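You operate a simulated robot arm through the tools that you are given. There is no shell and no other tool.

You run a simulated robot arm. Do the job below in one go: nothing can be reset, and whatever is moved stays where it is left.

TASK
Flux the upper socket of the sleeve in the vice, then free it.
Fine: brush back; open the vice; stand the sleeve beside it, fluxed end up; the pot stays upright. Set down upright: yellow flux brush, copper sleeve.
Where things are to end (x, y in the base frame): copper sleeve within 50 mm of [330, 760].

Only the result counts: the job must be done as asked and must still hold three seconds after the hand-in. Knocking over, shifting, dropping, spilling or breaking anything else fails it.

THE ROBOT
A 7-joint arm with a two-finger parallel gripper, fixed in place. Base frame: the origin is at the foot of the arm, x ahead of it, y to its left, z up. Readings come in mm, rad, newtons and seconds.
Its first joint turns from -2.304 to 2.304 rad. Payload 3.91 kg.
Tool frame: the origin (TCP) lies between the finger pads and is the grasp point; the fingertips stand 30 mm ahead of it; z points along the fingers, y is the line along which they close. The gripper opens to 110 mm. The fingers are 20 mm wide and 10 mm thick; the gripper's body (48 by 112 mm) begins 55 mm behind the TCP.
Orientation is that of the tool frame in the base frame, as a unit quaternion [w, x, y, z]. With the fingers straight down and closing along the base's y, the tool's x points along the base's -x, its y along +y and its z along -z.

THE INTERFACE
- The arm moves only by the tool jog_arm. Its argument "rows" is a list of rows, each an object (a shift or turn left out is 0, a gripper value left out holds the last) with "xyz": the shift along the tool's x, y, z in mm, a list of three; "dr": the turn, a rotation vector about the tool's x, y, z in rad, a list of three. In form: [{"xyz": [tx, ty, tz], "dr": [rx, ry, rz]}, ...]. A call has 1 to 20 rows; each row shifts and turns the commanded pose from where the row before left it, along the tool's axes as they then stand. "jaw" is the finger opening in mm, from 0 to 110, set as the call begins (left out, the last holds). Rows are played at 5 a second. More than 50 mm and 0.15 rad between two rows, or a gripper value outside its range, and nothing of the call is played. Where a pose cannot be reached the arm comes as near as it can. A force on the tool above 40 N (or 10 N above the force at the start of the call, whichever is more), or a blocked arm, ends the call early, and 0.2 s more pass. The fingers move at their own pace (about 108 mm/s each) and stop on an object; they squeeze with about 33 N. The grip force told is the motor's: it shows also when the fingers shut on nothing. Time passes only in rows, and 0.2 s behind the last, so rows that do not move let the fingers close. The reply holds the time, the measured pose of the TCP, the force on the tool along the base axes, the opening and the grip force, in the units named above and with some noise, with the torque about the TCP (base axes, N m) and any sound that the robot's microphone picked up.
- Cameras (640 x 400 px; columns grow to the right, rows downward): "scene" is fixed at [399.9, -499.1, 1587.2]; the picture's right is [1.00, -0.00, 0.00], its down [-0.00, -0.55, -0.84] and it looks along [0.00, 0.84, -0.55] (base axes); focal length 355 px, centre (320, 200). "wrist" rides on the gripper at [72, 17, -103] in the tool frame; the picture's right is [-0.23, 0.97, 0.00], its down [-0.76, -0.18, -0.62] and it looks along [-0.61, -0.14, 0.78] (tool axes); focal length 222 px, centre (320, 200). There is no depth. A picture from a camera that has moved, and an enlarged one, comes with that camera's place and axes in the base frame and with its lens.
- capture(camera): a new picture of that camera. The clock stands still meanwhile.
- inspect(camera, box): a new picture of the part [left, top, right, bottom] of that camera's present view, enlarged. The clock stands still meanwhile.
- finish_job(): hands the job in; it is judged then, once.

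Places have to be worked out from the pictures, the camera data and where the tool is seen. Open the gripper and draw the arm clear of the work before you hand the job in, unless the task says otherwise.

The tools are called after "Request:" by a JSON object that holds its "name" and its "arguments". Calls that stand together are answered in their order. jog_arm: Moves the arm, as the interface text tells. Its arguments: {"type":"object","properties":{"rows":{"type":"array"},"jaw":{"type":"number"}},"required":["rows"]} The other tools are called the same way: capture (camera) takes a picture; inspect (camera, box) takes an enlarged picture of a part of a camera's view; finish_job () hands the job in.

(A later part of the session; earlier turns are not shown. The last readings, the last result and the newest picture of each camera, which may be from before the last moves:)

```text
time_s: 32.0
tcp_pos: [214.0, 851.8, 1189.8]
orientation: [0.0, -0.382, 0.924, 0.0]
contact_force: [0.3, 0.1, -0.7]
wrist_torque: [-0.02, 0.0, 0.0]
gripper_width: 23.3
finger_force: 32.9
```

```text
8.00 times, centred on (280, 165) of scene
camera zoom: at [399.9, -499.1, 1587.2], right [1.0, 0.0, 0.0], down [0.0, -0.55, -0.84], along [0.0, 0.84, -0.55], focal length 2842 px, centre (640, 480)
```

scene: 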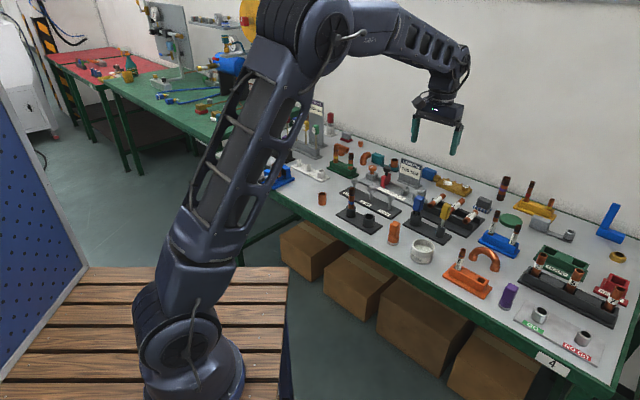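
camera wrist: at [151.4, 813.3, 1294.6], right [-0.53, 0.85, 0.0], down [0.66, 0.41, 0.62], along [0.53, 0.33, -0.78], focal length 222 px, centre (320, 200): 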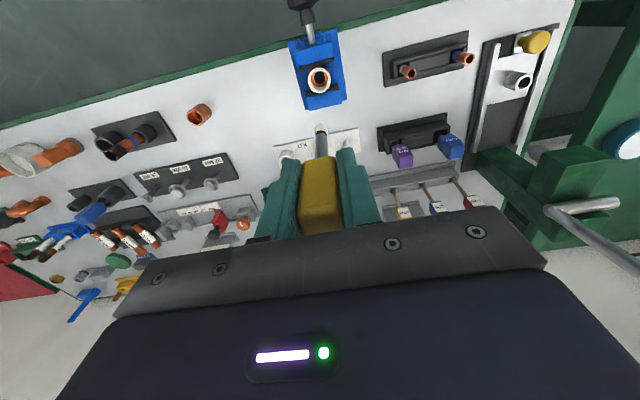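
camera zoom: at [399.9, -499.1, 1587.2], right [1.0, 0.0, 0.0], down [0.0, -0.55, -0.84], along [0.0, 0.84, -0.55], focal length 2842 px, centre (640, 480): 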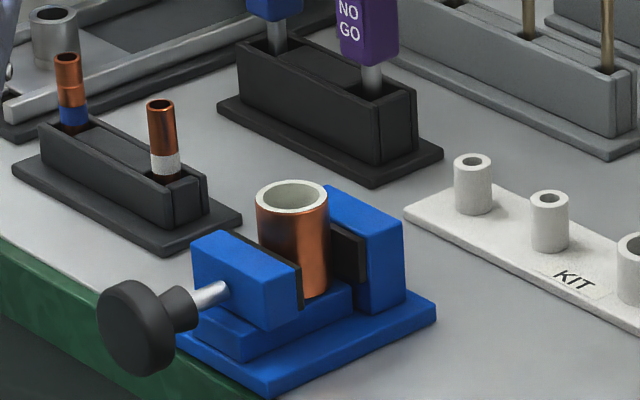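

The socket is fluxed all the way round and the sleeve hasn't moved. I'll take the brush back above its cup.

Request:
{"name": "jog_arm", "arguments": {"rows": [{"xyz": [-9.12, -43.73, 0]}, {"xyz": [-9.12, -43.73, 0]}, {"xyz": [-9.12, -43.73, 0]}, {"xyz": [-9.12, -43.73, 0]}, {"xyz": [-9.12, -43.73, 0]}, {"xyz": [-9.12, -43.73, 0]}, {"xyz": [-9.12, -43.73, 0]}, {"xyz": [-9.12, -43.73, 0]}, {"xyz": [-9.12, -43.73, 0]}, {"xyz": [-9.12, -43.73, 0]}, {"xyz": [-9.12, -43.73, 0]}, {"xyz": [-9.12, -43.73, 0]}, {"xyz": [-9.12, -43.73, 0]}, {"xyz": [-9.12, -43.73, 0]}, {"xyz": [-9.12, -43.73, 0]}, {"xyz": [-9.12, -43.73, 0]}, {}]}}

Request:
{"name": "jog_arm", "arguments": {"rows": [{"xyz": [0, 0, 45]}, {"xyz": [0, 0, 45]}, {"xyz": [0, 0, 45]}, {"xyz": [0, 0, 40]}, {}, {}]}}

Request:
{"name": "capture", "arguments": {"camera": "wrist"}}

Request:
{"name": "inspect", "arguments": {"camera": "wrist", "box": [280, 70, 370, 170]}}

Request:
{"name": "inspect", "arguments": {"camera": "scene", "box": [410, 180, 470, 240]}}

```text
time_s: 35.6
tcp_pos: [811.9, 454.3, 1190.4]
orientation: [-0.001, -0.383, 0.924, 0.001]
contact_force: [0.1, 0.8, -0.2]
wrist_torque: [0.01, -0.01, -0.02]
gripper_width: 23.3
finger_force: 32.8
```

```text
time_s: 37.0
tcp_pos: [811.1, 457.5, 1014.5]
orientation: [0.0, -0.383, 0.924, -0.001]
contact_force: [-0.7, 0.6, -1.6]
wrist_torque: [0.0, 0.02, 0.02]
gripper_width: 23.3
finger_force: 33.1
```

```text
taken
camera wrist: at [749.0, 419.4, 1118.9], right [-0.53, 0.85, 0.0], down [0.66, 0.41, 0.62], along [0.53, 0.33, -0.78], focal length 222 px, centre (320, 200)
```

wrist: 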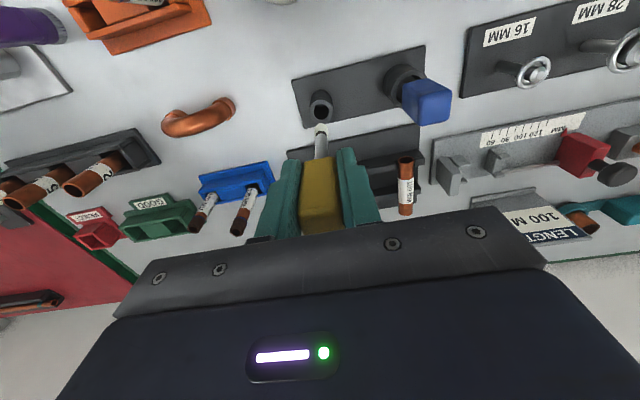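

```text
4.00 times, centred on (325, 120) of wrist
camera zoom: at [749.0, 419.4, 1118.9], right [-0.53, 0.85, 0.0], down [0.66, 0.41, 0.62], along [0.53, 0.33, -0.78], focal length 888 px, centre (300, 520)
```

zoom: 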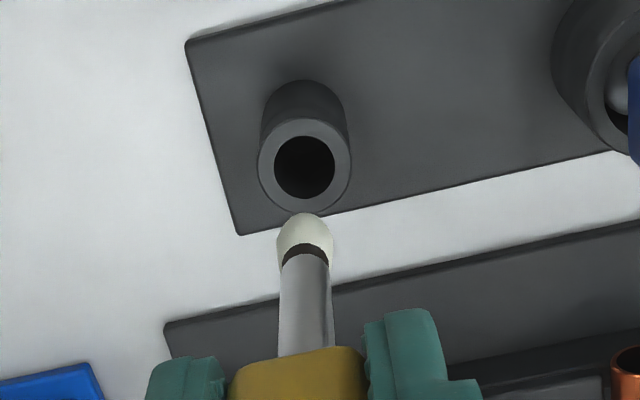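

```text
6.67 times, centred on (440, 210) of scene
camera zoom: at [399.9, -499.1, 1587.2], right [1.0, 0.0, 0.0], down [0.0, -0.55, -0.84], along [0.0, 0.84, -0.55], focal length 2369 px, centre (-480, 133)
```

zoom: 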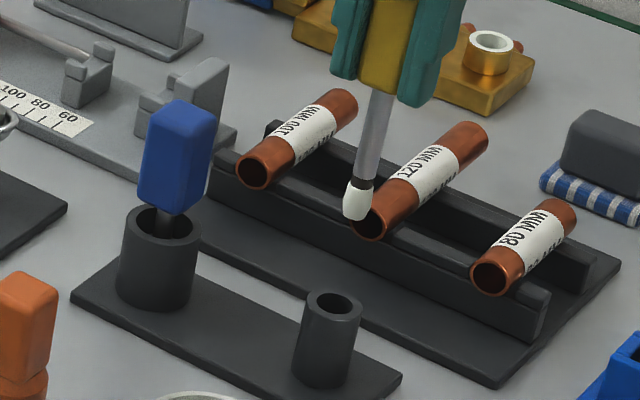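

The tip triangulates to about (815.7, 462.2) against the cup centre at about (813.5, 461.3). I'll nudge inward 2 mm and go down until the tip is just above the cup rim, then recheck.

Request:
{"name": "jog_arm", "arguments": {"rows": [{"xyz": [2, 0.7, 0]}, {"xyz": [0, 0, 20]}, {"xyz": [0, 0, 20]}, {}, {}]}}

Request:
{"name": "inspect", "arguments": {"camera": "wrist", "box": [290, 90, 350, 150]}}

Request:
{"name": "inspect", "arguments": {"camera": "scene", "box": [425, 190, 465, 230]}}

```text
time_s: 38.2
tcp_pos: [810.4, 456.3, 974.2]
orientation: [0.0, -0.383, 0.924, 0.0]
contact_force: [-0.2, -0.3, -0.2]
wrist_torque: [-0.03, 0.0, 0.02]
gripper_width: 23.3
finger_force: 33.2
```

```text
6.67 times, centred on (320, 120) of wrist
camera zoom: at [746.9, 417.9, 1078.5], right [-0.53, 0.85, 0.0], down [0.66, 0.41, 0.62], along [0.53, 0.33, -0.78], focal length 1481 px, centre (320, 733)
```

zoom: 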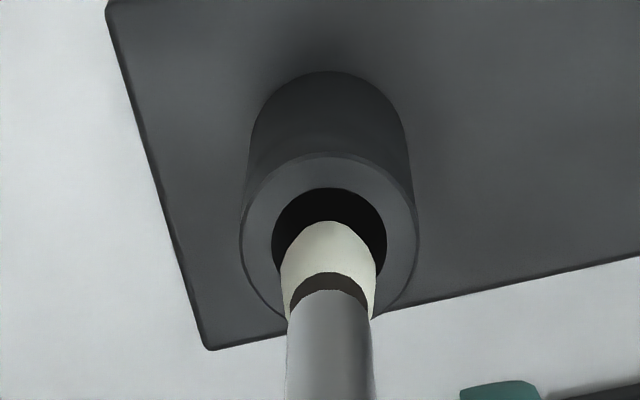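

```text
10.00 times, centred on (445, 210) of scene
camera zoom: at [399.9, -499.1, 1587.2], right [1.0, 0.0, 0.0], down [0.0, -0.55, -0.84], along [0.0, 0.84, -0.55], focal length 3553 px, centre (-930, 100)
```

zoom: 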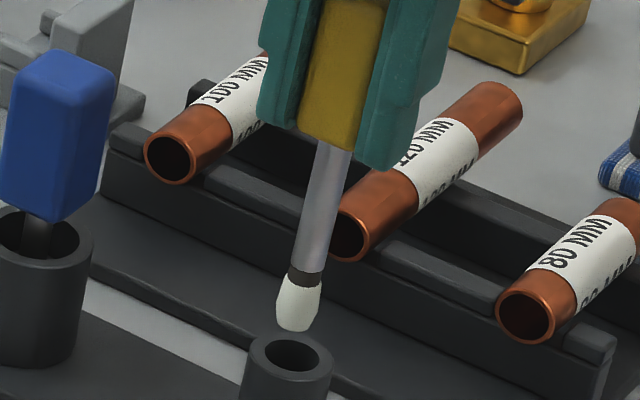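

The tip is now nearly over the hole, roughly 1 mm inward. I'll nudge back out by about 1 mm and go down in small steps, watching the force.

Request:
{"name": "jog_arm", "arguments": {"rows": [{"xyz": [-1.2, 0, 0]}, {"xyz": [0, 0, 5]}, {"xyz": [0, 0, 5]}, {}, {}]}}

Request:
{"name": "inspect", "arguments": {"camera": "wrist", "box": [290, 90, 350, 150]}}

Request:
{"name": "inspect", "arguments": {"camera": "scene", "box": [425, 195, 465, 235]}}

```text
time_s: 39.4
tcp_pos: [809.5, 456.9, 964.9]
orientation: [-0.001, -0.383, 0.924, 0.0]
contact_force: [0.4, -0.3, -1.6]
wrist_torque: [-0.01, -0.02, 0.03]
gripper_width: 23.5
finger_force: 33.3
```

```text
6.67 times, centred on (320, 120) of wrist
camera zoom: at [746.8, 418.4, 1068.9], right [-0.53, 0.85, 0.0], down [0.66, 0.41, 0.62], along [0.53, 0.33, -0.78], focal length 1481 px, centre (320, 733)
```

zoom: 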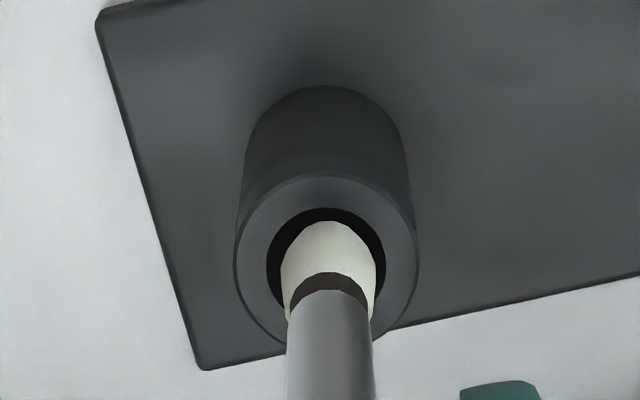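

```text
10.00 times, centred on (445, 215) of scene
camera zoom: at [399.9, -499.1, 1587.2], right [1.0, 0.0, 0.0], down [0.0, -0.55, -0.84], along [0.0, 0.84, -0.55], focal length 3553 px, centre (-930, 50)
```

zoom: 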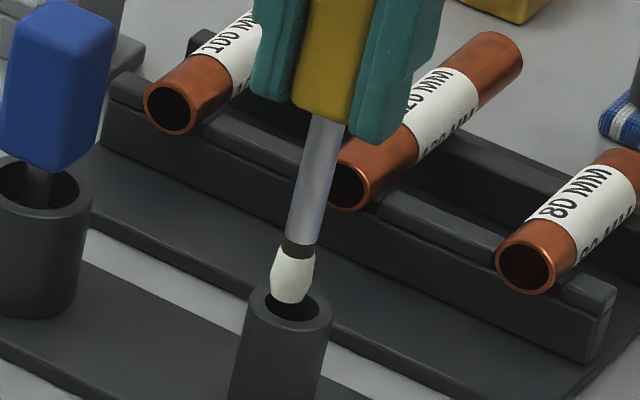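

In both views the tip is entering the hole. I'll trim 0.6 mm sideways and keep going down in small steps.

Request:
{"name": "jog_arm", "arguments": {"rows": [{"xyz": [0, -0.7, 0]}, {"xyz": [0, 0, 4]}, {"xyz": [0, 0, 4]}, {"xyz": [0, 0, 4]}, {}]}}

Request:
{"name": "inspect", "arguments": {"camera": "wrist", "box": [290, 90, 350, 150]}}

Request:
{"name": "inspect", "arguments": {"camera": "scene", "box": [425, 195, 465, 235]}}

```text
time_s: 40.6
tcp_pos: [810.1, 458.2, 952.9]
orientation: [0.0, -0.382, 0.924, 0.0]
contact_force: [0.9, 0.1, -0.4]
wrist_torque: [0.03, -0.01, 0.02]
gripper_width: 23.4
finger_force: 33.1
```

```text
6.67 times, centred on (320, 120) of wrist
camera zoom: at [747.3, 418.4, 1056.3], right [-0.53, 0.85, 0.0], down [0.66, 0.41, 0.62], along [0.53, 0.33, -0.78], focal length 1481 px, centre (320, 733)
```

zoom: 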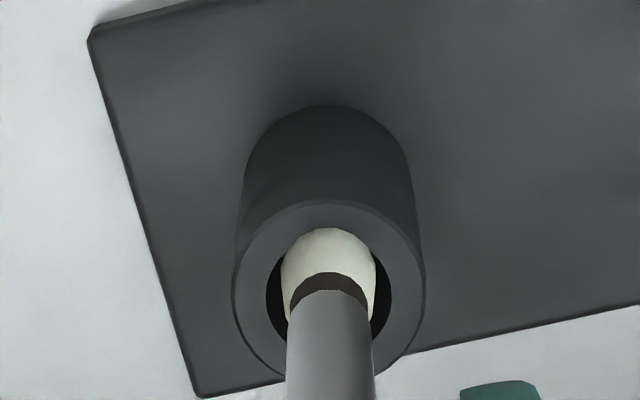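

```text
10.00 times, centred on (445, 215) of scene
camera zoom: at [399.9, -499.1, 1587.2], right [1.0, 0.0, 0.0], down [0.0, -0.55, -0.84], along [0.0, 0.84, -0.55], focal length 3553 px, centre (-930, 50)
```

zoom: 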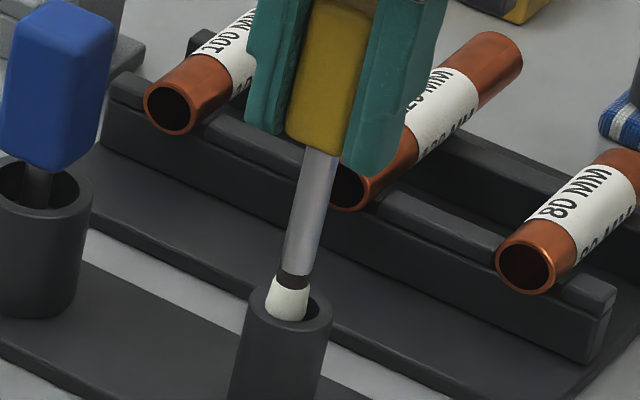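

The tip is in the hole with no force. I'll shift 1.2 mm outward to centre it and lower further.

Request:
{"name": "jog_arm", "arguments": {"rows": [{"xyz": [-1.2, 0, 0]}, {"xyz": [0, 0, 5]}, {"xyz": [0, 0, 5]}, {"xyz": [0, 0, 5]}, {}]}}

Request:
{"name": "inspect", "arguments": {"camera": "wrist", "box": [290, 90, 350, 150]}}

Request:
{"name": "inspect", "arguments": {"camera": "scene", "box": [425, 195, 465, 235]}}

```text
time_s: 41.8
tcp_pos: [812.6, 458.3, 938.1]
orientation: [0.0, -0.383, 0.924, 0.0]
contact_force: [-0.1, -0.2, -1.4]
wrist_torque: [0.01, 0.01, -0.03]
gripper_width: 23.0
finger_force: 33.8
```

```text
6.67 times, centred on (320, 120) of wrist
camera zoom: at [749.3, 419.2, 1041.9], right [-0.53, 0.85, 0.0], down [0.66, 0.41, 0.62], along [0.53, 0.33, -0.78], focal length 1481 px, centre (320, 733)
```

zoom: 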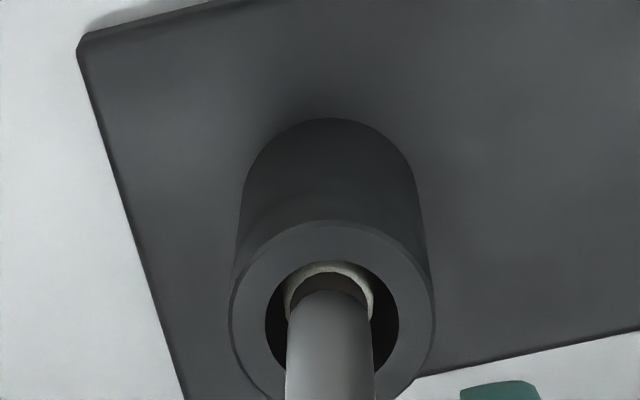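

```text
10.00 times, centred on (445, 215) of scene
camera zoom: at [399.9, -499.1, 1587.2], right [1.0, 0.0, 0.0], down [0.0, -0.55, -0.84], along [0.0, 0.84, -0.55], focal length 3553 px, centre (-930, 50)
```

zoom: 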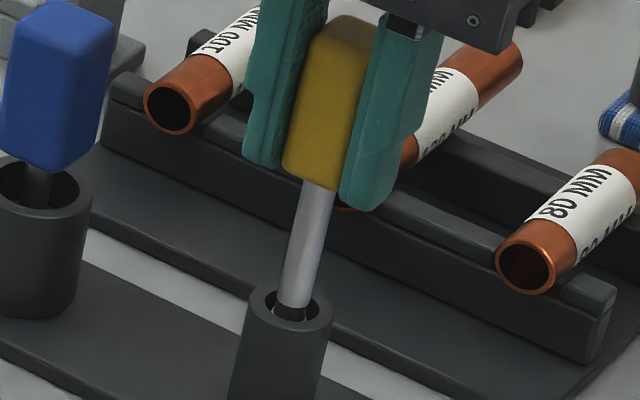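

Still no contact force and the brush is well inside the cup. I'll lower the remaining distance in 3–4 mm steps until it bottoms.

Request:
{"name": "jog_arm", "arguments": {"rows": [{"xyz": [-0.5, -0.2, 4]}, {"xyz": [0, 0, 4]}, {"xyz": [0, 0, 3]}, {"xyz": [0, 0, 3]}, {}]}}

Request:
{"name": "inspect", "arguments": {"camera": "scene", "box": [415, 180, 475, 240]}}

```text
time_s: 43.0
tcp_pos: [811.7, 458.3, 924.1]
orientation: [0.0, -0.383, 0.924, 0.0]
contact_force: [-0.2, 0.1, 0.0]
wrist_torque: [-0.01, 0.01, 0.03]
gripper_width: 23.4
finger_force: 33.1
```

```text
6.67 times, centred on (445, 210) of scene
camera zoom: at [399.9, -499.1, 1587.2], right [1.0, 0.0, 0.0], down [0.0, -0.55, -0.84], along [0.0, 0.84, -0.55], focal length 2369 px, centre (-513, 133)
```

zoom: 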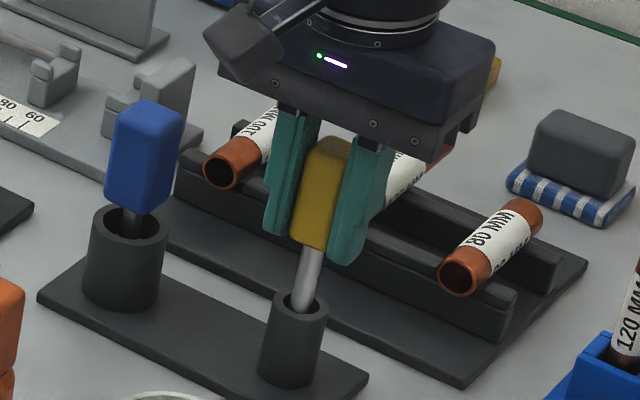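

Request:
{"name": "jog_arm", "arguments": {"rows": [{"xyz": [0, 0, 2]}, {"xyz": [0, 0, 2]}, {}]}}

```text
time_s: 43.8
tcp_pos: [811.2, 458.7, 917.9]
orientation: [0.0, -0.382, 0.924, 0.001]
contact_force: [1.2, 0.3, -0.7]
wrist_torque: [-0.01, 0.02, 0.0]
gripper_width: 23.3
finger_force: 33.1
```

No bottom contact yet at z≈919, so I'll lower a couple more mm, gently.

Request:
{"name": "jog_arm", "arguments": {"rows": [{"xyz": [0, 0, 1.5]}, {"xyz": [0, 0, 1.5]}, {}]}}

Request:
{"name": "inspect", "arguments": {"camera": "scene", "box": [415, 180, 475, 240]}}

```text
time_s: 44.6
tcp_pos: [812.3, 458.2, 917.3]
orientation: [0.001, -0.382, 0.924, 0.0]
contact_force: [0.2, -0.4, -0.6]
wrist_torque: [0.02, -0.03, -0.02]
gripper_width: 23.5
finger_force: 33.0
```

```text
6.67 times, centred on (445, 210) of scene
camera zoom: at [399.9, -499.1, 1587.2], right [1.0, 0.0, 0.0], down [0.0, -0.55, -0.84], along [0.0, 0.84, -0.55], focal length 2369 px, centre (-513, 133)
```

zoom: 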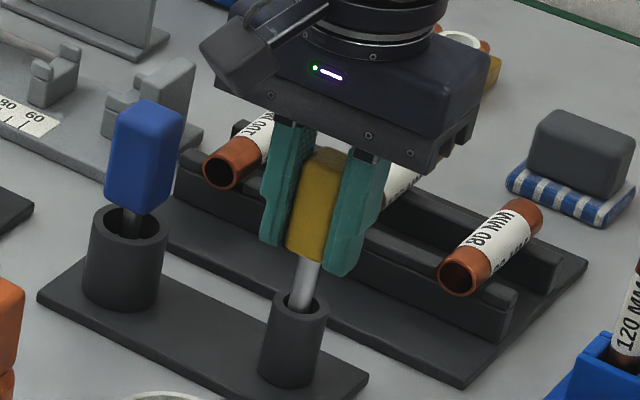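

The handle is back at its original height above the cup rim, so the brush is seated. I'll release it, then check that it stands.

Request:
{"name": "jog_arm", "arguments": {"rows": [{"xyz": [0, 0, 0.7]}, {}, {}]}}

Request:
{"name": "jog_arm", "arguments": {"rows": [{}, {}, {}], "jaw": 55}}

Request:
{"name": "inspect", "arguments": {"camera": "scene", "box": [415, 180, 475, 240]}}

Request:
{"name": "capture", "arguments": {"camera": "wrist"}}

```text
time_s: 45.4
tcp_pos: [810.9, 460.4, 915.2]
orientation: [0.0, -0.382, 0.924, 0.0]
contact_force: [-0.6, 0.2, -0.5]
wrist_torque: [-0.03, 0.0, -0.02]
gripper_width: 23.1
finger_force: 32.9
```

```text
time_s: 46.2
tcp_pos: [811.8, 458.2, 915.2]
orientation: [0.0, -0.383, 0.924, 0.0]
contact_force: [0.0, -0.5, 0.0]
wrist_torque: [-0.01, 0.03, -0.01]
gripper_width: 55.1
finger_force: 0.1
```

```text
6.67 times, centred on (445, 210) of scene
camera zoom: at [399.9, -499.1, 1587.2], right [1.0, 0.0, 0.0], down [0.0, -0.55, -0.84], along [0.0, 0.84, -0.55], focal length 2369 px, centre (-513, 133)
```

zoom: 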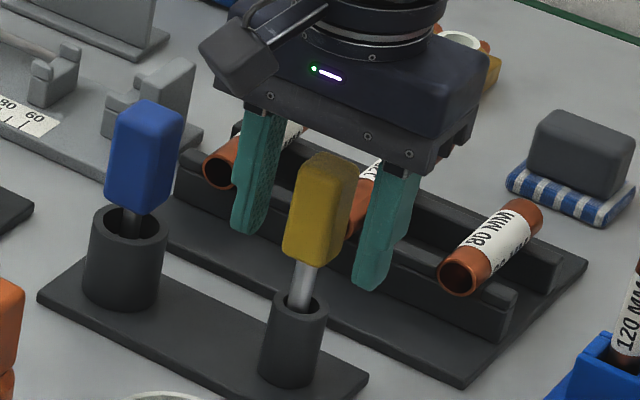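

```text
taken
camera wrist: at [748.7, 420.2, 1019.3], right [-0.53, 0.85, 0.0], down [0.66, 0.41, 0.62], along [0.53, 0.33, -0.78], focal length 222 px, centre (320, 200)
```

wrist: 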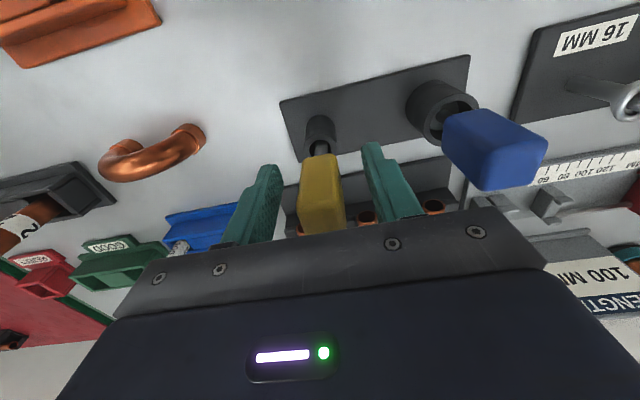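

The brush stands in its cup much as before. I'll lift clear and travel to above the vice knob.

Request:
{"name": "jog_arm", "arguments": {"rows": [{"xyz": [0, 0, -20]}, {"xyz": [0, 0, -30]}, {"xyz": [0, 0, -45]}, {"xyz": [0, 0, -45]}, {"xyz": [0, 0, -45]}, {"xyz": [0, 0, -45]}, {"xyz": [0, 0, -45]}, {}]}}

Request:
{"name": "inspect", "arguments": {"camera": "scene", "box": [380, 170, 500, 270]}}

Request:
{"name": "jog_arm", "arguments": {"rows": [{"xyz": [14.85, 41.1, 0]}, {"xyz": [14.85, 41.1, 0]}, {"xyz": [14.85, 41.1, 0]}, {"xyz": [14.85, 41.1, 0]}, {"xyz": [14.85, 41.1, 0]}, {"xyz": [14.85, 41.1, 0]}, {"xyz": [14.85, 41.1, 0]}, {"xyz": [14.85, 41.1, 0]}, {"xyz": [14.85, 41.1, 0]}, {"xyz": [14.85, 41.1, 0]}, {"xyz": [14.85, 41.1, 0]}, {"xyz": [14.85, 41.1, 0]}, {"xyz": [14.85, 41.1, 0]}, {"xyz": [14.85, 41.1, 0]}, {"xyz": [14.85, 41.1, 0]}, {"xyz": [14.85, 41.1, 0]}, {"xyz": [14.85, 41.1, 0]}, {}], "jaw": 80}}

Request:
{"name": "capture", "arguments": {"camera": "wrist"}}

```text
time_s: 48.0
tcp_pos: [812.7, 462.7, 1191.2]
orientation: [0.0, -0.383, 0.924, 0.0]
contact_force: [0.8, 0.3, -0.3]
wrist_torque: [0.02, 0.02, 0.0]
gripper_width: 55.0
finger_force: 0.1
```

```text
4.00 times, centred on (440, 220) of scene
camera zoom: at [399.9, -499.1, 1587.2], right [1.0, 0.0, 0.0], down [0.0, -0.55, -0.84], along [0.0, 0.84, -0.55], focal length 1421 px, centre (-160, 120)
```

zoom: 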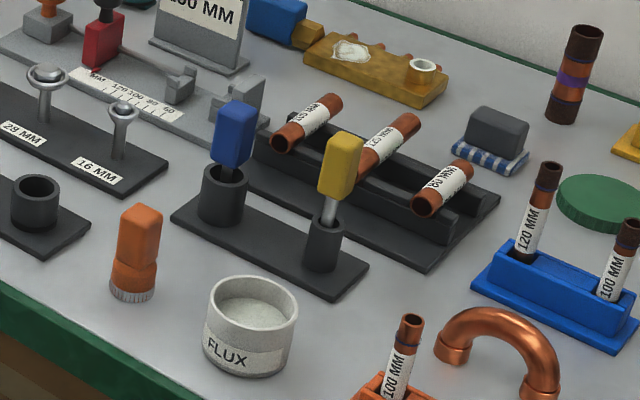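

```text
time_s: 51.8
tcp_pos: [141.3, 777.0, 1190.6]
orientation: [-0.001, -0.382, 0.924, 0.0]
contact_force: [0.5, -0.1, 0.5]
wrist_torque: [0.0, 0.04, -0.02]
gripper_width: 80.2
finger_force: 0.1
```

```text
taken
camera wrist: at [77.9, 738.0, 1293.9], right [-0.53, 0.85, 0.0], down [0.66, 0.41, 0.62], along [0.53, 0.33, -0.78], focal length 222 px, centre (320, 200)
```

wrist: 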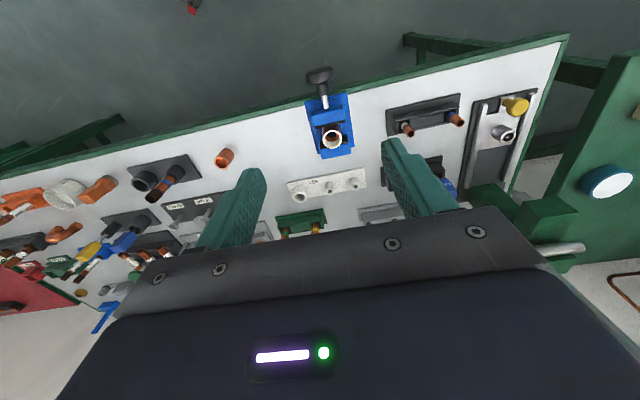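

The brush and pot are both standing properly. I'll go down partway over the knob for a closer look at the vice.

Request:
{"name": "jog_arm", "arguments": {"rows": [{"xyz": [0, 0, 45]}, {"xyz": [0, 0, 45]}, {"xyz": [0, 0, 45]}, {"xyz": [0, 0, 45]}, {"xyz": [0, 0, 40]}, {}]}}

Request:
{"name": "inspect", "arguments": {"camera": "wrist", "box": [250, 60, 400, 190]}}

Request:
{"name": "inspect", "arguments": {"camera": "scene", "box": [240, 140, 310, 200]}}

```text
time_s: 53.2
tcp_pos: [143.3, 776.1, 969.1]
orientation: [0.0, -0.382, 0.924, 0.0]
contact_force: [-0.3, 0.3, -0.7]
wrist_torque: [0.01, -0.03, 0.01]
gripper_width: 79.9
finger_force: 0.1
```

```text
3.08 times, centred on (325, 125) of wrist
camera zoom: at [79.5, 736.7, 1073.5], right [-0.53, 0.85, 0.0], down [0.66, 0.41, 0.62], along [0.53, 0.33, -0.78], focal length 684 px, centre (305, 431)
```

zoom: 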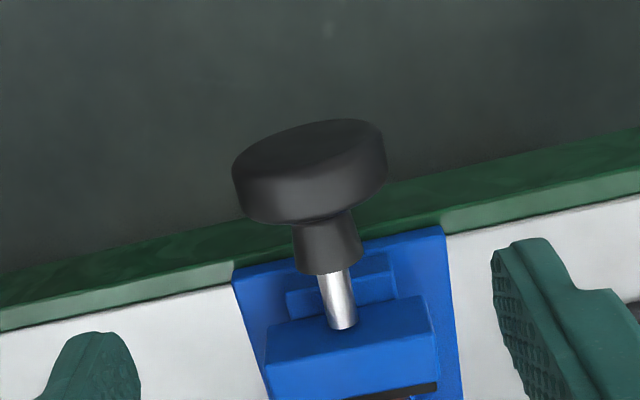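

```text
6.67 times, centred on (275, 170) of scene
camera zoom: at [399.9, -499.1, 1587.2], right [1.0, 0.0, 0.0], down [0.0, -0.55, -0.84], along [0.0, 0.84, -0.55], focal length 2369 px, centre (620, 400)
```

zoom: 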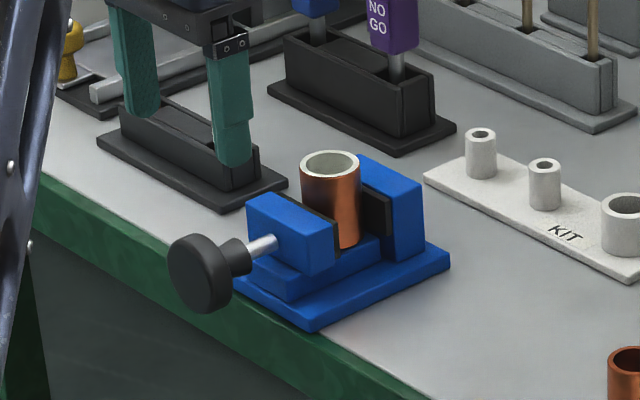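

The knob disc is about 50 mm across, centred near (139.5, 775, 849). I'll go down around it and grip it across its width.

Request:
{"name": "jog_arm", "arguments": {"rows": [{"xyz": [2.5, 0.7, 0]}, {"xyz": [0, 0, 40]}, {"xyz": [0, 0, 30]}, {"xyz": [0, 0, 25]}, {"xyz": [0, 0, 22]}, {}]}}

Request:
{"name": "capture", "arguments": {"camera": "wrist"}}

Request:
{"name": "inspect", "arguments": {"camera": "scene", "box": [240, 140, 310, 200]}}

```text
time_s: 54.6
tcp_pos: [138.2, 775.2, 853.9]
orientation: [0.0, -0.384, 0.924, 0.001]
contact_force: [0.0, 0.5, 0.3]
wrist_torque: [-0.01, -0.03, 0.03]
gripper_width: 79.7
finger_force: 0.1
```

```text
taken
camera wrist: at [74.8, 735.8, 957.7], right [-0.53, 0.85, 0.0], down [0.66, 0.41, 0.62], along [0.53, 0.33, -0.78], focal length 222 px, centre (320, 200)
```

wrist: 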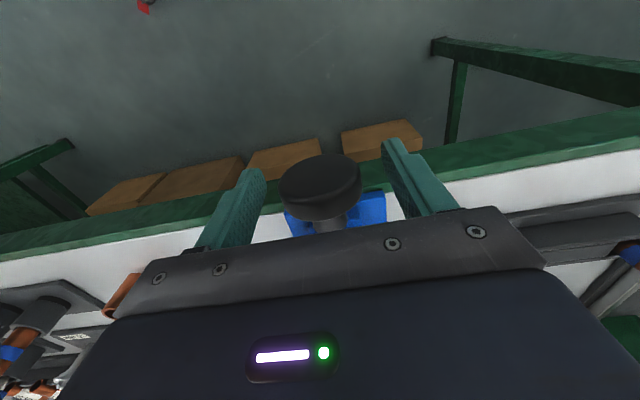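

```text
6.67 times, centred on (275, 170) of scene
camera zoom: at [399.9, -499.1, 1587.2], right [1.0, 0.0, 0.0], down [0.0, -0.55, -0.84], along [0.0, 0.84, -0.55], focal length 2369 px, centre (620, 400)
```

zoom: 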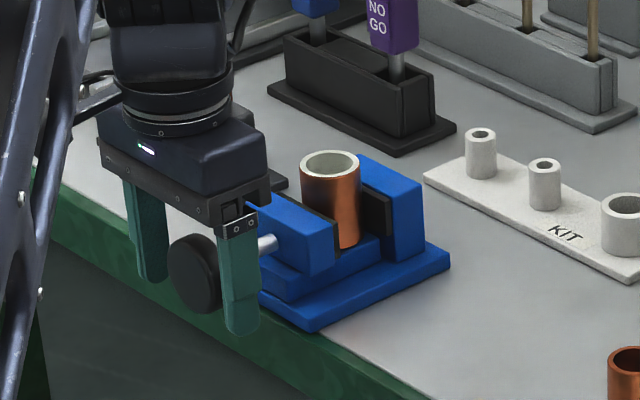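

The knob sits right at the grasp point. I'll close on it and then try a very small outward pull to feel how the vice releases.

Request:
{"name": "jog_arm", "arguments": {"rows": [{}, {}, {}], "jaw": 0}}

Request:
{"name": "jog_arm", "arguments": {"rows": [{"xyz": [2, 0, 0]}, {"xyz": [2, 0, 0]}, {}]}}

Request:
{"name": "inspect", "arguments": {"camera": "scene", "box": [240, 140, 310, 200]}}

```text
time_s: 55.4
tcp_pos: [137.1, 774.7, 853.8]
orientation: [0.0, -0.381, 0.925, -0.001]
contact_force: [2.2, -7.9, -1.4]
wrist_torque: [0.16, -0.26, -0.03]
gripper_width: 48.9
finger_force: 45.0
```

```text
time_s: 56.2
tcp_pos: [135.3, 771.9, 854.4]
orientation: [0.0, -0.383, 0.924, 0.0]
contact_force: [11.7, 9.6, 6.4]
wrist_torque: [0.19, -0.2, 0.08]
gripper_width: 48.7
finger_force: 45.8
```

```text
6.67 times, centred on (275, 170) of scene
camera zoom: at [399.9, -499.1, 1587.2], right [1.0, 0.0, 0.0], down [0.0, -0.55, -0.84], along [0.0, 0.84, -0.55], focal length 2369 px, centre (620, 400)
```

zoom: 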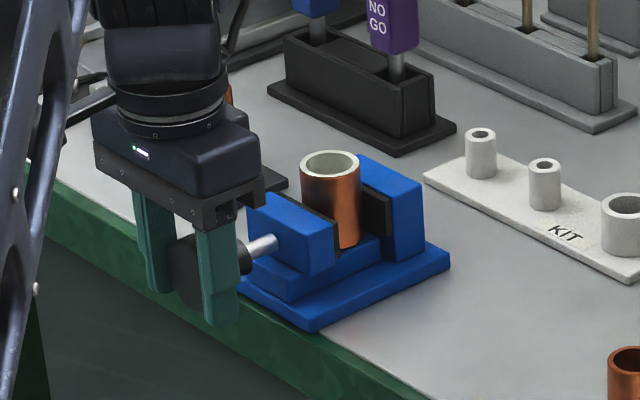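

A 4 mm pull gave about 15 N of resistance. I'll zoom in to see whether the jaw moved.

Request:
{"name": "inspect", "arguments": {"camera": "scene", "box": [265, 155, 300, 190]}}

Request:
{"name": "jog_arm", "arguments": {"rows": [{"xyz": [2, 0, 0]}, {"xyz": [2, 0, 0]}, {}]}}

Request:
{"name": "inspect", "arguments": {"camera": "scene", "box": [265, 155, 300, 190]}}

```text
11.43 times, centred on (282, 172) of scene
camera zoom: at [399.9, -499.1, 1587.2], right [1.0, 0.0, 0.0], down [0.0, -0.55, -0.84], along [0.0, 0.84, -0.55], focal length 4061 px, centre (749, 514)
```

zoom: 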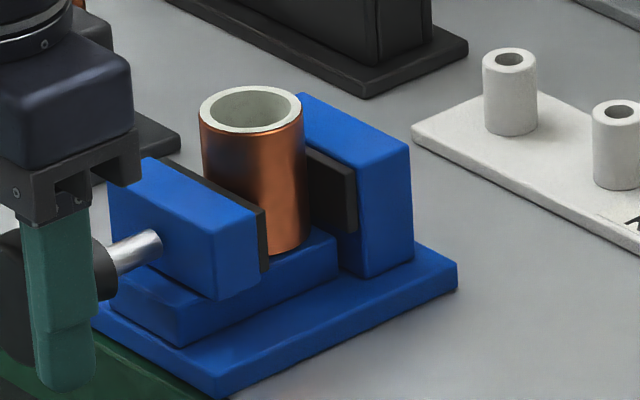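

```text
time_s: 57.0
tcp_pos: [132.2, 769.3, 853.0]
orientation: [0.0, -0.381, 0.924, 0.0]
contact_force: [15.1, 10.7, 2.5]
wrist_torque: [0.14, -0.18, 0.01]
gripper_width: 47.9
finger_force: 44.8
```

```text
11.43 times, centred on (282, 172) of scene
camera zoom: at [399.9, -499.1, 1587.2], right [1.0, 0.0, 0.0], down [0.0, -0.55, -0.84], along [0.0, 0.84, -0.55], focal length 4061 px, centre (749, 514)
```

zoom: 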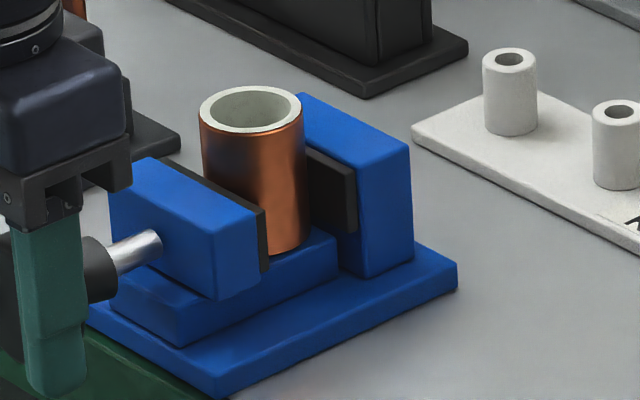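

The fingers slipped on the knob and the jaw stayed put, so the vice has to be unscrewed. I'll release and re-centre on the knob axis.

Request:
{"name": "jog_arm", "arguments": {"rows": [{}, {}, {"xyz": [-9, 0, 4]}, {}], "jaw": 75}}

Request:
{"name": "inspect", "arguments": {"camera": "scene", "box": [245, 150, 295, 200]}}

Request:
{"name": "capture", "arguments": {"camera": "wrist"}}

```text
time_s: 58.0
tcp_pos: [136.7, 775.9, 849.7]
orientation: [0.0, -0.383, 0.924, 0.0]
contact_force: [-1.3, -0.5, -0.3]
wrist_torque: [0.02, -0.01, 0.0]
gripper_width: 74.9
finger_force: 0.0
```

```text
8.00 times, centred on (270, 175) of scene
camera zoom: at [399.9, -499.1, 1587.2], right [1.0, 0.0, 0.0], down [0.0, -0.55, -0.84], along [0.0, 0.84, -0.55], focal length 2842 px, centre (720, 400)
```

zoom: 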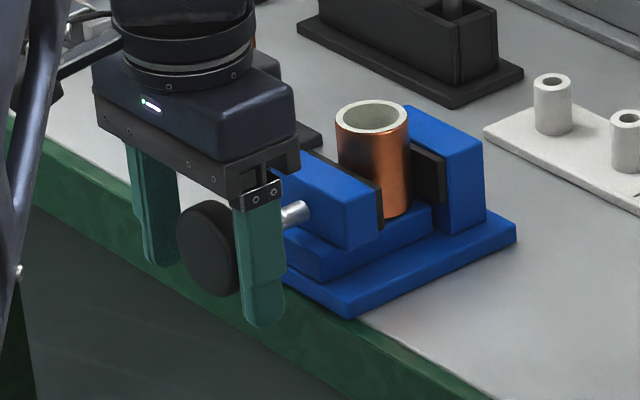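

```text
taken
camera wrist: at [74.1, 736.4, 953.7], right [-0.53, 0.85, 0.0], down [0.66, 0.41, 0.62], along [0.53, 0.33, -0.78], focal length 222 px, centre (320, 200)
```

wrist: 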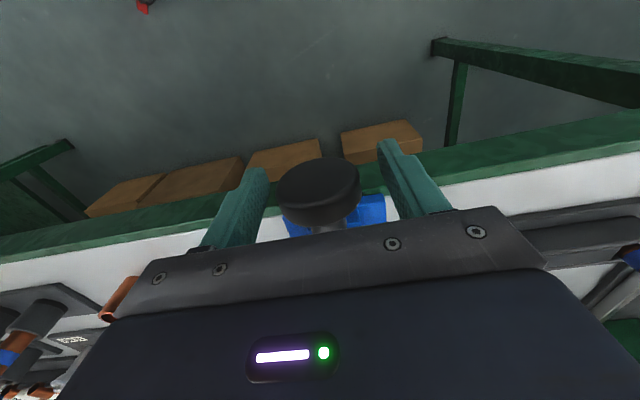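

The knob is centred at the grasp point. I'll close and turn it counter-clockwise as seen from the knob end, a small trial turn about the screw axis.

Request:
{"name": "jog_arm", "arguments": {"rows": [{"xyz": [-1.5, 0, 0]}, {}, {}, {}], "jaw": 0}}

Request:
{"name": "jog_arm", "arguments": {"rows": [{"dr": [0.1, 0, 0]}, {"dr": [0.1, 0, 0]}, {"dr": [0.1, 0, 0]}, {}]}}

Request:
{"name": "inspect", "arguments": {"camera": "scene", "box": [245, 150, 295, 200]}}

```text
time_s: 59.0
tcp_pos: [138.7, 774.9, 849.5]
orientation: [0.0, -0.382, 0.924, -0.001]
contact_force: [4.9, -31.7, 7.2]
wrist_torque: [-0.81, 0.66, -0.35]
gripper_width: 49.1
finger_force: 44.5
```

```text
time_s: 59.4
tcp_pos: [138.7, 775.1, 849.9]
orientation: [0.015, -0.383, 0.923, -0.037]
contact_force: [0.3, -14.1, 7.1]
wrist_torque: [0.27, -0.37, 0.07]
gripper_width: 49.3
finger_force: 45.4
stopped in row 2: the force on the tool passed its limit at 46 N (the readings are from after the stop); the commanded pose is now the measured one
```

```text
8.00 times, centred on (270, 175) of scene
camera zoom: at [399.9, -499.1, 1587.2], right [1.0, 0.0, 0.0], down [0.0, -0.55, -0.84], along [0.0, 0.84, -0.55], focal length 2842 px, centre (720, 400)
```

zoom: 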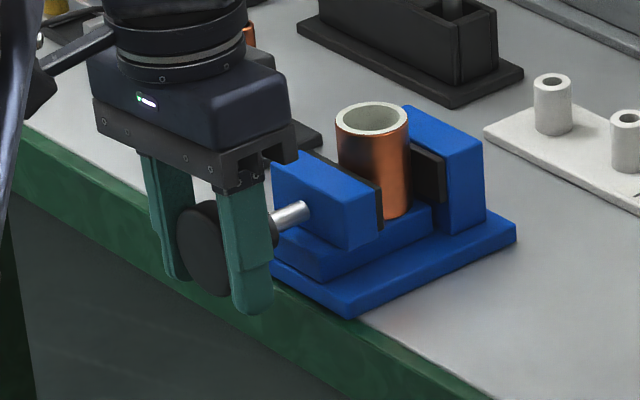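

The grip is slightly off-centre: a side force of about 25 N tripped the limit, while the torque itself was small. I'll relieve the side load with small shifts and reread.

Request:
{"name": "jog_arm", "arguments": {"rows": [{"xyz": [0.5, -0.7, -0.4]}, {}]}}

```text
time_s: 60.0
tcp_pos: [138.5, 774.4, 851.3]
orientation: [0.014, -0.383, 0.923, -0.037]
contact_force: [-1.9, 2.0, 5.8]
wrist_torque: [-0.82, 0.89, -0.17]
gripper_width: 49.2
finger_force: 45.4
```

The side load is gone. I'll continue the turn in small increments.

Request:
{"name": "jog_arm", "arguments": {"rows": [{"dr": [0.08, 0, 0]}, {"dr": [0.08, 0, 0]}, {}]}}

Request:
{"name": "inspect", "arguments": {"camera": "scene", "box": [245, 150, 295, 200]}}

```text
time_s: 60.8
tcp_pos: [138.9, 775.6, 849.9]
orientation: [0.046, -0.381, 0.917, -0.112]
contact_force: [-3.0, 11.0, 11.2]
wrist_torque: [0.15, -0.13, 0.48]
gripper_width: 49.3
finger_force: 45.5
```

```text
8.00 times, centred on (270, 175) of scene
camera zoom: at [399.9, -499.1, 1587.2], right [1.0, 0.0, 0.0], down [0.0, -0.55, -0.84], along [0.0, 0.84, -0.55], focal length 2842 px, centre (720, 400)
```

zoom: 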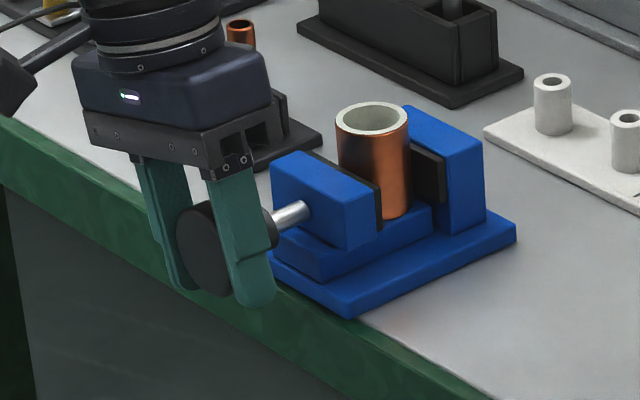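

The knob turns with little torque. I'll keep turning while relieving the small residual load.

Request:
{"name": "jog_arm", "arguments": {"rows": [{"xyz": [0, 0.5, -0.7], "dr": [0.08, 0, 0]}, {"dr": [0.1, 0, 0]}, {"dr": [0.1, 0, 0]}, {}]}}

Request:
{"name": "inspect", "arguments": {"camera": "scene", "box": [265, 155, 300, 190]}}

```text
time_s: 61.8
tcp_pos: [138.1, 776.8, 850.1]
orientation: [0.098, -0.37, 0.892, -0.238]
contact_force: [-8.8, 28.1, -12.2]
wrist_torque: [0.67, -0.56, 0.25]
gripper_width: 49.3
finger_force: 45.0
```

```text
11.43 times, centred on (282, 172) of scene
camera zoom: at [399.9, -499.1, 1587.2], right [1.0, 0.0, 0.0], down [0.0, -0.55, -0.84], along [0.0, 0.84, -0.55], focal length 4061 px, centre (749, 514)
```

zoom: 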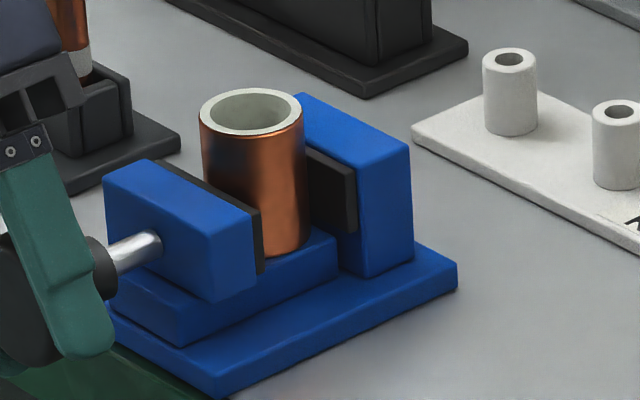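

The jaw has moved about 2–3 mm, so counter-clockwise opens it. I'll keep going, compensating for the screw axis sitting a few mm below the TCP and for the knob backing out.

Request:
{"name": "jog_arm", "arguments": {"rows": [{"xyz": [0.3, 1.1, 0]}, {"xyz": [0.5, 0.35, 0], "dr": [0.1, 0, 0]}, {"xyz": [0.5, 0.35, 0], "dr": [0.1, 0, 0]}, {"xyz": [0.5, 0.35, 0], "dr": [0.1, 0, 0]}, {}]}}

Request:
{"name": "inspect", "arguments": {"camera": "scene", "box": [265, 155, 300, 190]}}

```text
time_s: 63.0
tcp_pos: [137.6, 776.5, 848.3]
orientation: [0.152, -0.351, 0.847, -0.369]
contact_force: [7.3, 32.0, -5.5]
wrist_torque: [0.54, 0.34, 0.25]
gripper_width: 49.5
finger_force: 45.0
```

```text
11.43 times, centred on (282, 172) of scene
camera zoom: at [399.9, -499.1, 1587.2], right [1.0, 0.0, 0.0], down [0.0, -0.55, -0.84], along [0.0, 0.84, -0.55], focal length 4061 px, centre (749, 514)
```

zoom: 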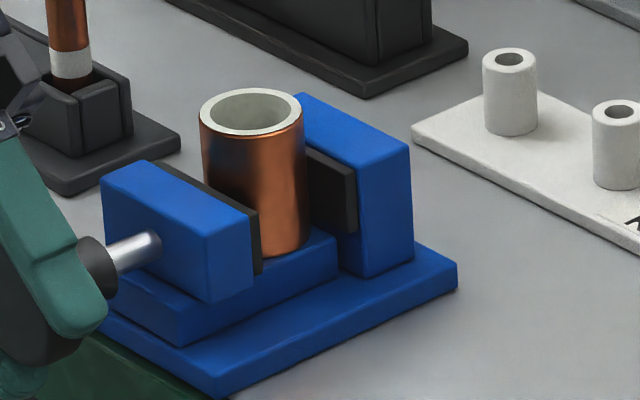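

The jaw has opened about 3–4 mm and the sleeve is steady. I'll release, back off along the tool, swing round to the other side of the knob and take a fresh grip.

Request:
{"name": "jog_arm", "arguments": {"rows": [{}, {}, {}, {"xyz": [0, 0, -20]}, {"xyz": [0, 0, -20]}, {"xyz": [0, 0, -22]}, {}], "jaw": 80}}

Request:
{"name": "inspect", "arguments": {"camera": "scene", "box": [240, 145, 300, 205]}}

```text
time_s: 64.6
tcp_pos: [104.6, 809.2, 889.2]
orientation: [0.152, -0.352, 0.847, -0.368]
contact_force: [0.2, 0.2, 0.1]
wrist_torque: [-0.02, 0.0, 0.01]
gripper_width: 80.0
finger_force: 0.1
```

```text
6.67 times, centred on (270, 175) of scene
camera zoom: at [399.9, -499.1, 1587.2], right [1.0, 0.0, 0.0], down [0.0, -0.55, -0.84], along [0.0, 0.84, -0.55], focal length 2369 px, centre (653, 367)
```

zoom: 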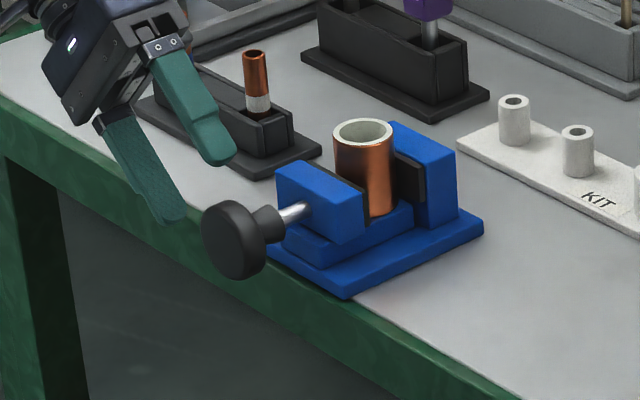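

Jaws are clear of the knob. I'll swing the tool around the knob axis to the opposite tilt.

Request:
{"name": "jog_arm", "arguments": {"rows": [{"xyz": [0, -8.47, 0.58], "dr": [-0.137, 0, 0]}, {"xyz": [0, -8.47, 0.58], "dr": [-0.137, 0, 0]}, {"xyz": [0, -8.47, 0.58], "dr": [-0.137, 0, 0]}, {"xyz": [0, -8.47, 0.58], "dr": [-0.137, 0, 0]}, {"xyz": [0, -8.47, 0.58], "dr": [-0.137, 0, 0]}, {"xyz": [0, -8.47, 0.58], "dr": [-0.137, 0, 0]}, {"xyz": [0, -8.47, 0.58], "dr": [-0.137, 0, 0]}, {"xyz": [0, -8.47, 0.58], "dr": [-0.137, 0, 0]}, {"xyz": [0, -8.47, 0.58], "dr": [-0.137, 0, 0]}, {"xyz": [0, -8.47, 0.58], "dr": [-0.137, 0, 0]}, {"xyz": [0, -8.47, 0.58], "dr": [-0.137, 0, 0]}, {"xyz": [0, -8.47, 0.58], "dr": [-0.137, 0, 0]}, {}]}}

Request:
{"name": "capture", "arguments": {"camera": "wrist"}}

Request:
{"name": "inspect", "arguments": {"camera": "scene", "box": [240, 145, 300, 205]}}

```text
time_s: 67.4
tcp_pos: [167.3, 743.9, 892.4]
orientation: [-0.154, -0.351, 0.846, 0.371]
contact_force: [-0.2, -0.3, 0.6]
wrist_torque: [-0.08, 0.0, 0.02]
gripper_width: 80.3
finger_force: 0.0
```

```text
taken
camera wrist: at [162.2, 646.5, 974.7], right [-0.31, 0.63, 0.72], down [0.95, 0.13, 0.29], along [0.09, 0.77, -0.64], focal length 222 px, centre (320, 200)
```

wrist: 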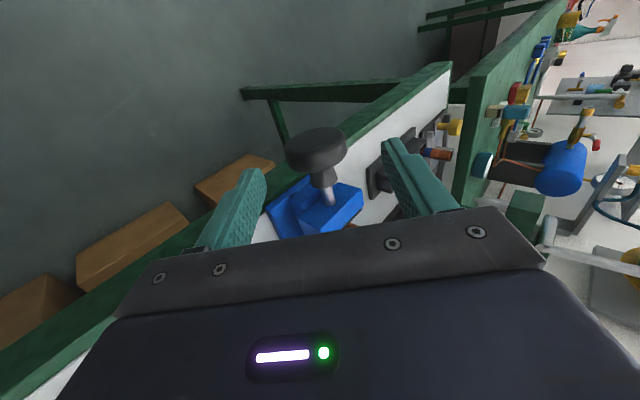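

```text
6.67 times, centred on (270, 175) of scene
camera zoom: at [399.9, -499.1, 1587.2], right [1.0, 0.0, 0.0], down [0.0, -0.55, -0.84], along [0.0, 0.84, -0.55], focal length 2369 px, centre (653, 367)
```

zoom: 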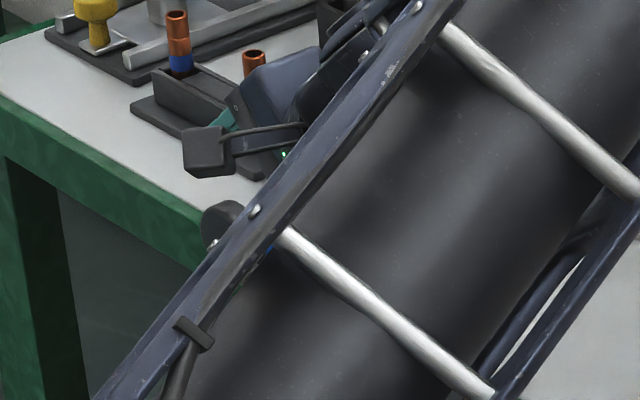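

Request:
{"name": "inspect", "arguments": {"camera": "wrist", "box": [240, 90, 400, 240]}}

```text
2.67 times, centred on (320, 165) of wrist
camera zoom: at [162.2, 646.5, 974.7], right [-0.31, 0.63, 0.72], down [0.95, 0.13, 0.29], along [0.09, 0.77, -0.64], focal length 592 px, centre (320, 293)
```

zoom: 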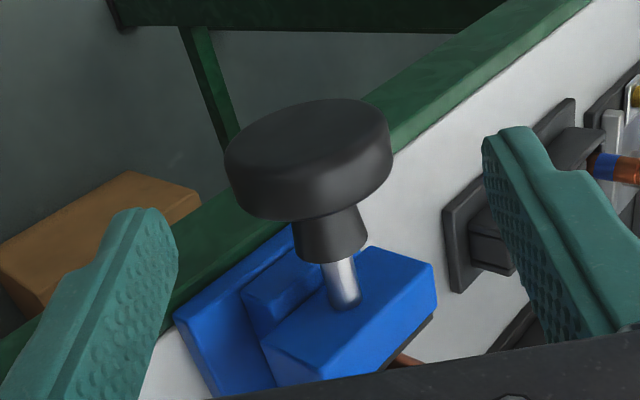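

The knob sits about 3.5 mm off the tool centreline on this side. I'll correct that, advance onto it, then close.

Request:
{"name": "jog_arm", "arguments": {"rows": [{"xyz": [-3, -3.5, 0]}, {"xyz": [0, 0, 20]}, {"xyz": [0, 0, 20]}, {"xyz": [0, 0, 22]}, {}]}}

Request:
{"name": "capture", "arguments": {"camera": "wrist"}}

Request:
{"name": "jog_arm", "arguments": {"rows": [{}, {}, {}], "jaw": 0}}

```text
time_s: 68.6
tcp_pos: [140.5, 774.9, 847.3]
orientation: [-0.154, -0.35, 0.847, 0.369]
contact_force: [-0.2, 0.2, 0.2]
wrist_torque: [0.01, -0.04, -0.01]
gripper_width: 80.0
finger_force: 0.1
```

```text
taken
camera wrist: at [135.2, 678.0, 930.6], right [-0.31, 0.63, 0.71], down [0.95, 0.13, 0.29], along [0.09, 0.77, -0.64], focal length 222 px, centre (320, 200)
```

wrist: 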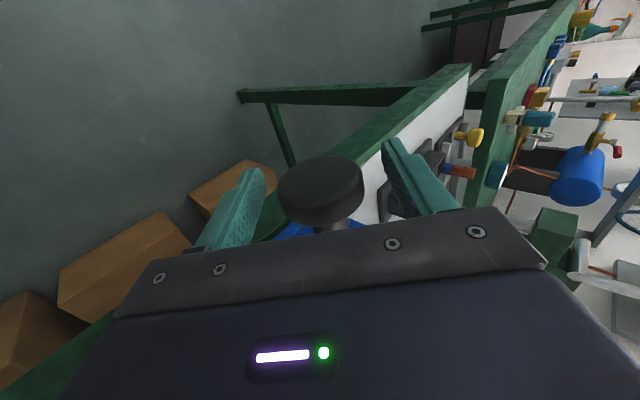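

```text
time_s: 69.4
tcp_pos: [141.2, 774.1, 848.0]
orientation: [-0.154, -0.35, 0.847, 0.369]
contact_force: [-0.2, 1.1, -2.0]
wrist_torque: [0.13, -0.16, -0.07]
gripper_width: 49.3
finger_force: 45.3
```

The grip is now almost perfectly centred, with no side force. I'll turn counter-clockwise again, letting the tool back out slightly.

Request:
{"name": "jog_arm", "arguments": {"rows": [{"xyz": [0.3, 0, 0], "dr": [0.1, 0, 0]}, {"xyz": [0.3, 0, 0], "dr": [0.1, 0, 0]}, {"xyz": [0.3, 0, 0], "dr": [0.1, 0, 0]}, {"xyz": [0.3, 0, 0], "dr": [0.1, 0, 0]}, {}]}}

```text
time_s: 70.6
tcp_pos: [139.5, 774.6, 846.6]
orientation: [-0.081, -0.374, 0.903, 0.193]
contact_force: [-2.5, 2.5, -3.9]
wrist_torque: [1.05, 0.15, -0.17]
gripper_width: 49.2
finger_force: 45.1
```

Request:
{"name": "jog_arm", "arguments": {"rows": [{"xyz": [0.3, 0, 0], "dr": [0.1, 0, 0]}, {"xyz": [0.3, 0, 0], "dr": [0.1, 0, 0]}, {"xyz": [0.3, 0, 0], "dr": [0.1, 0, 0]}, {"xyz": [0.3, 0, 0], "dr": [0.1, 0, 0]}, {"xyz": [0.3, 0, 0], "dr": [0.1, 0, 0]}, {}]}}

Request:
{"name": "capture", "arguments": {"camera": "scene"}}

```text
time_s: 72.0
tcp_pos: [138.0, 774.8, 845.6]
orientation: [0.014, -0.382, 0.923, -0.035]
contact_force: [-7.1, 17.3, -0.6]
wrist_torque: [0.7, -0.15, -0.09]
gripper_width: 49.2
finger_force: 45.0
```

```text
taken
```

scene: 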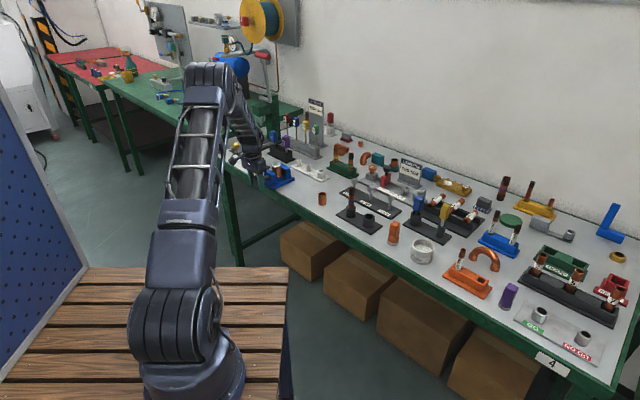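

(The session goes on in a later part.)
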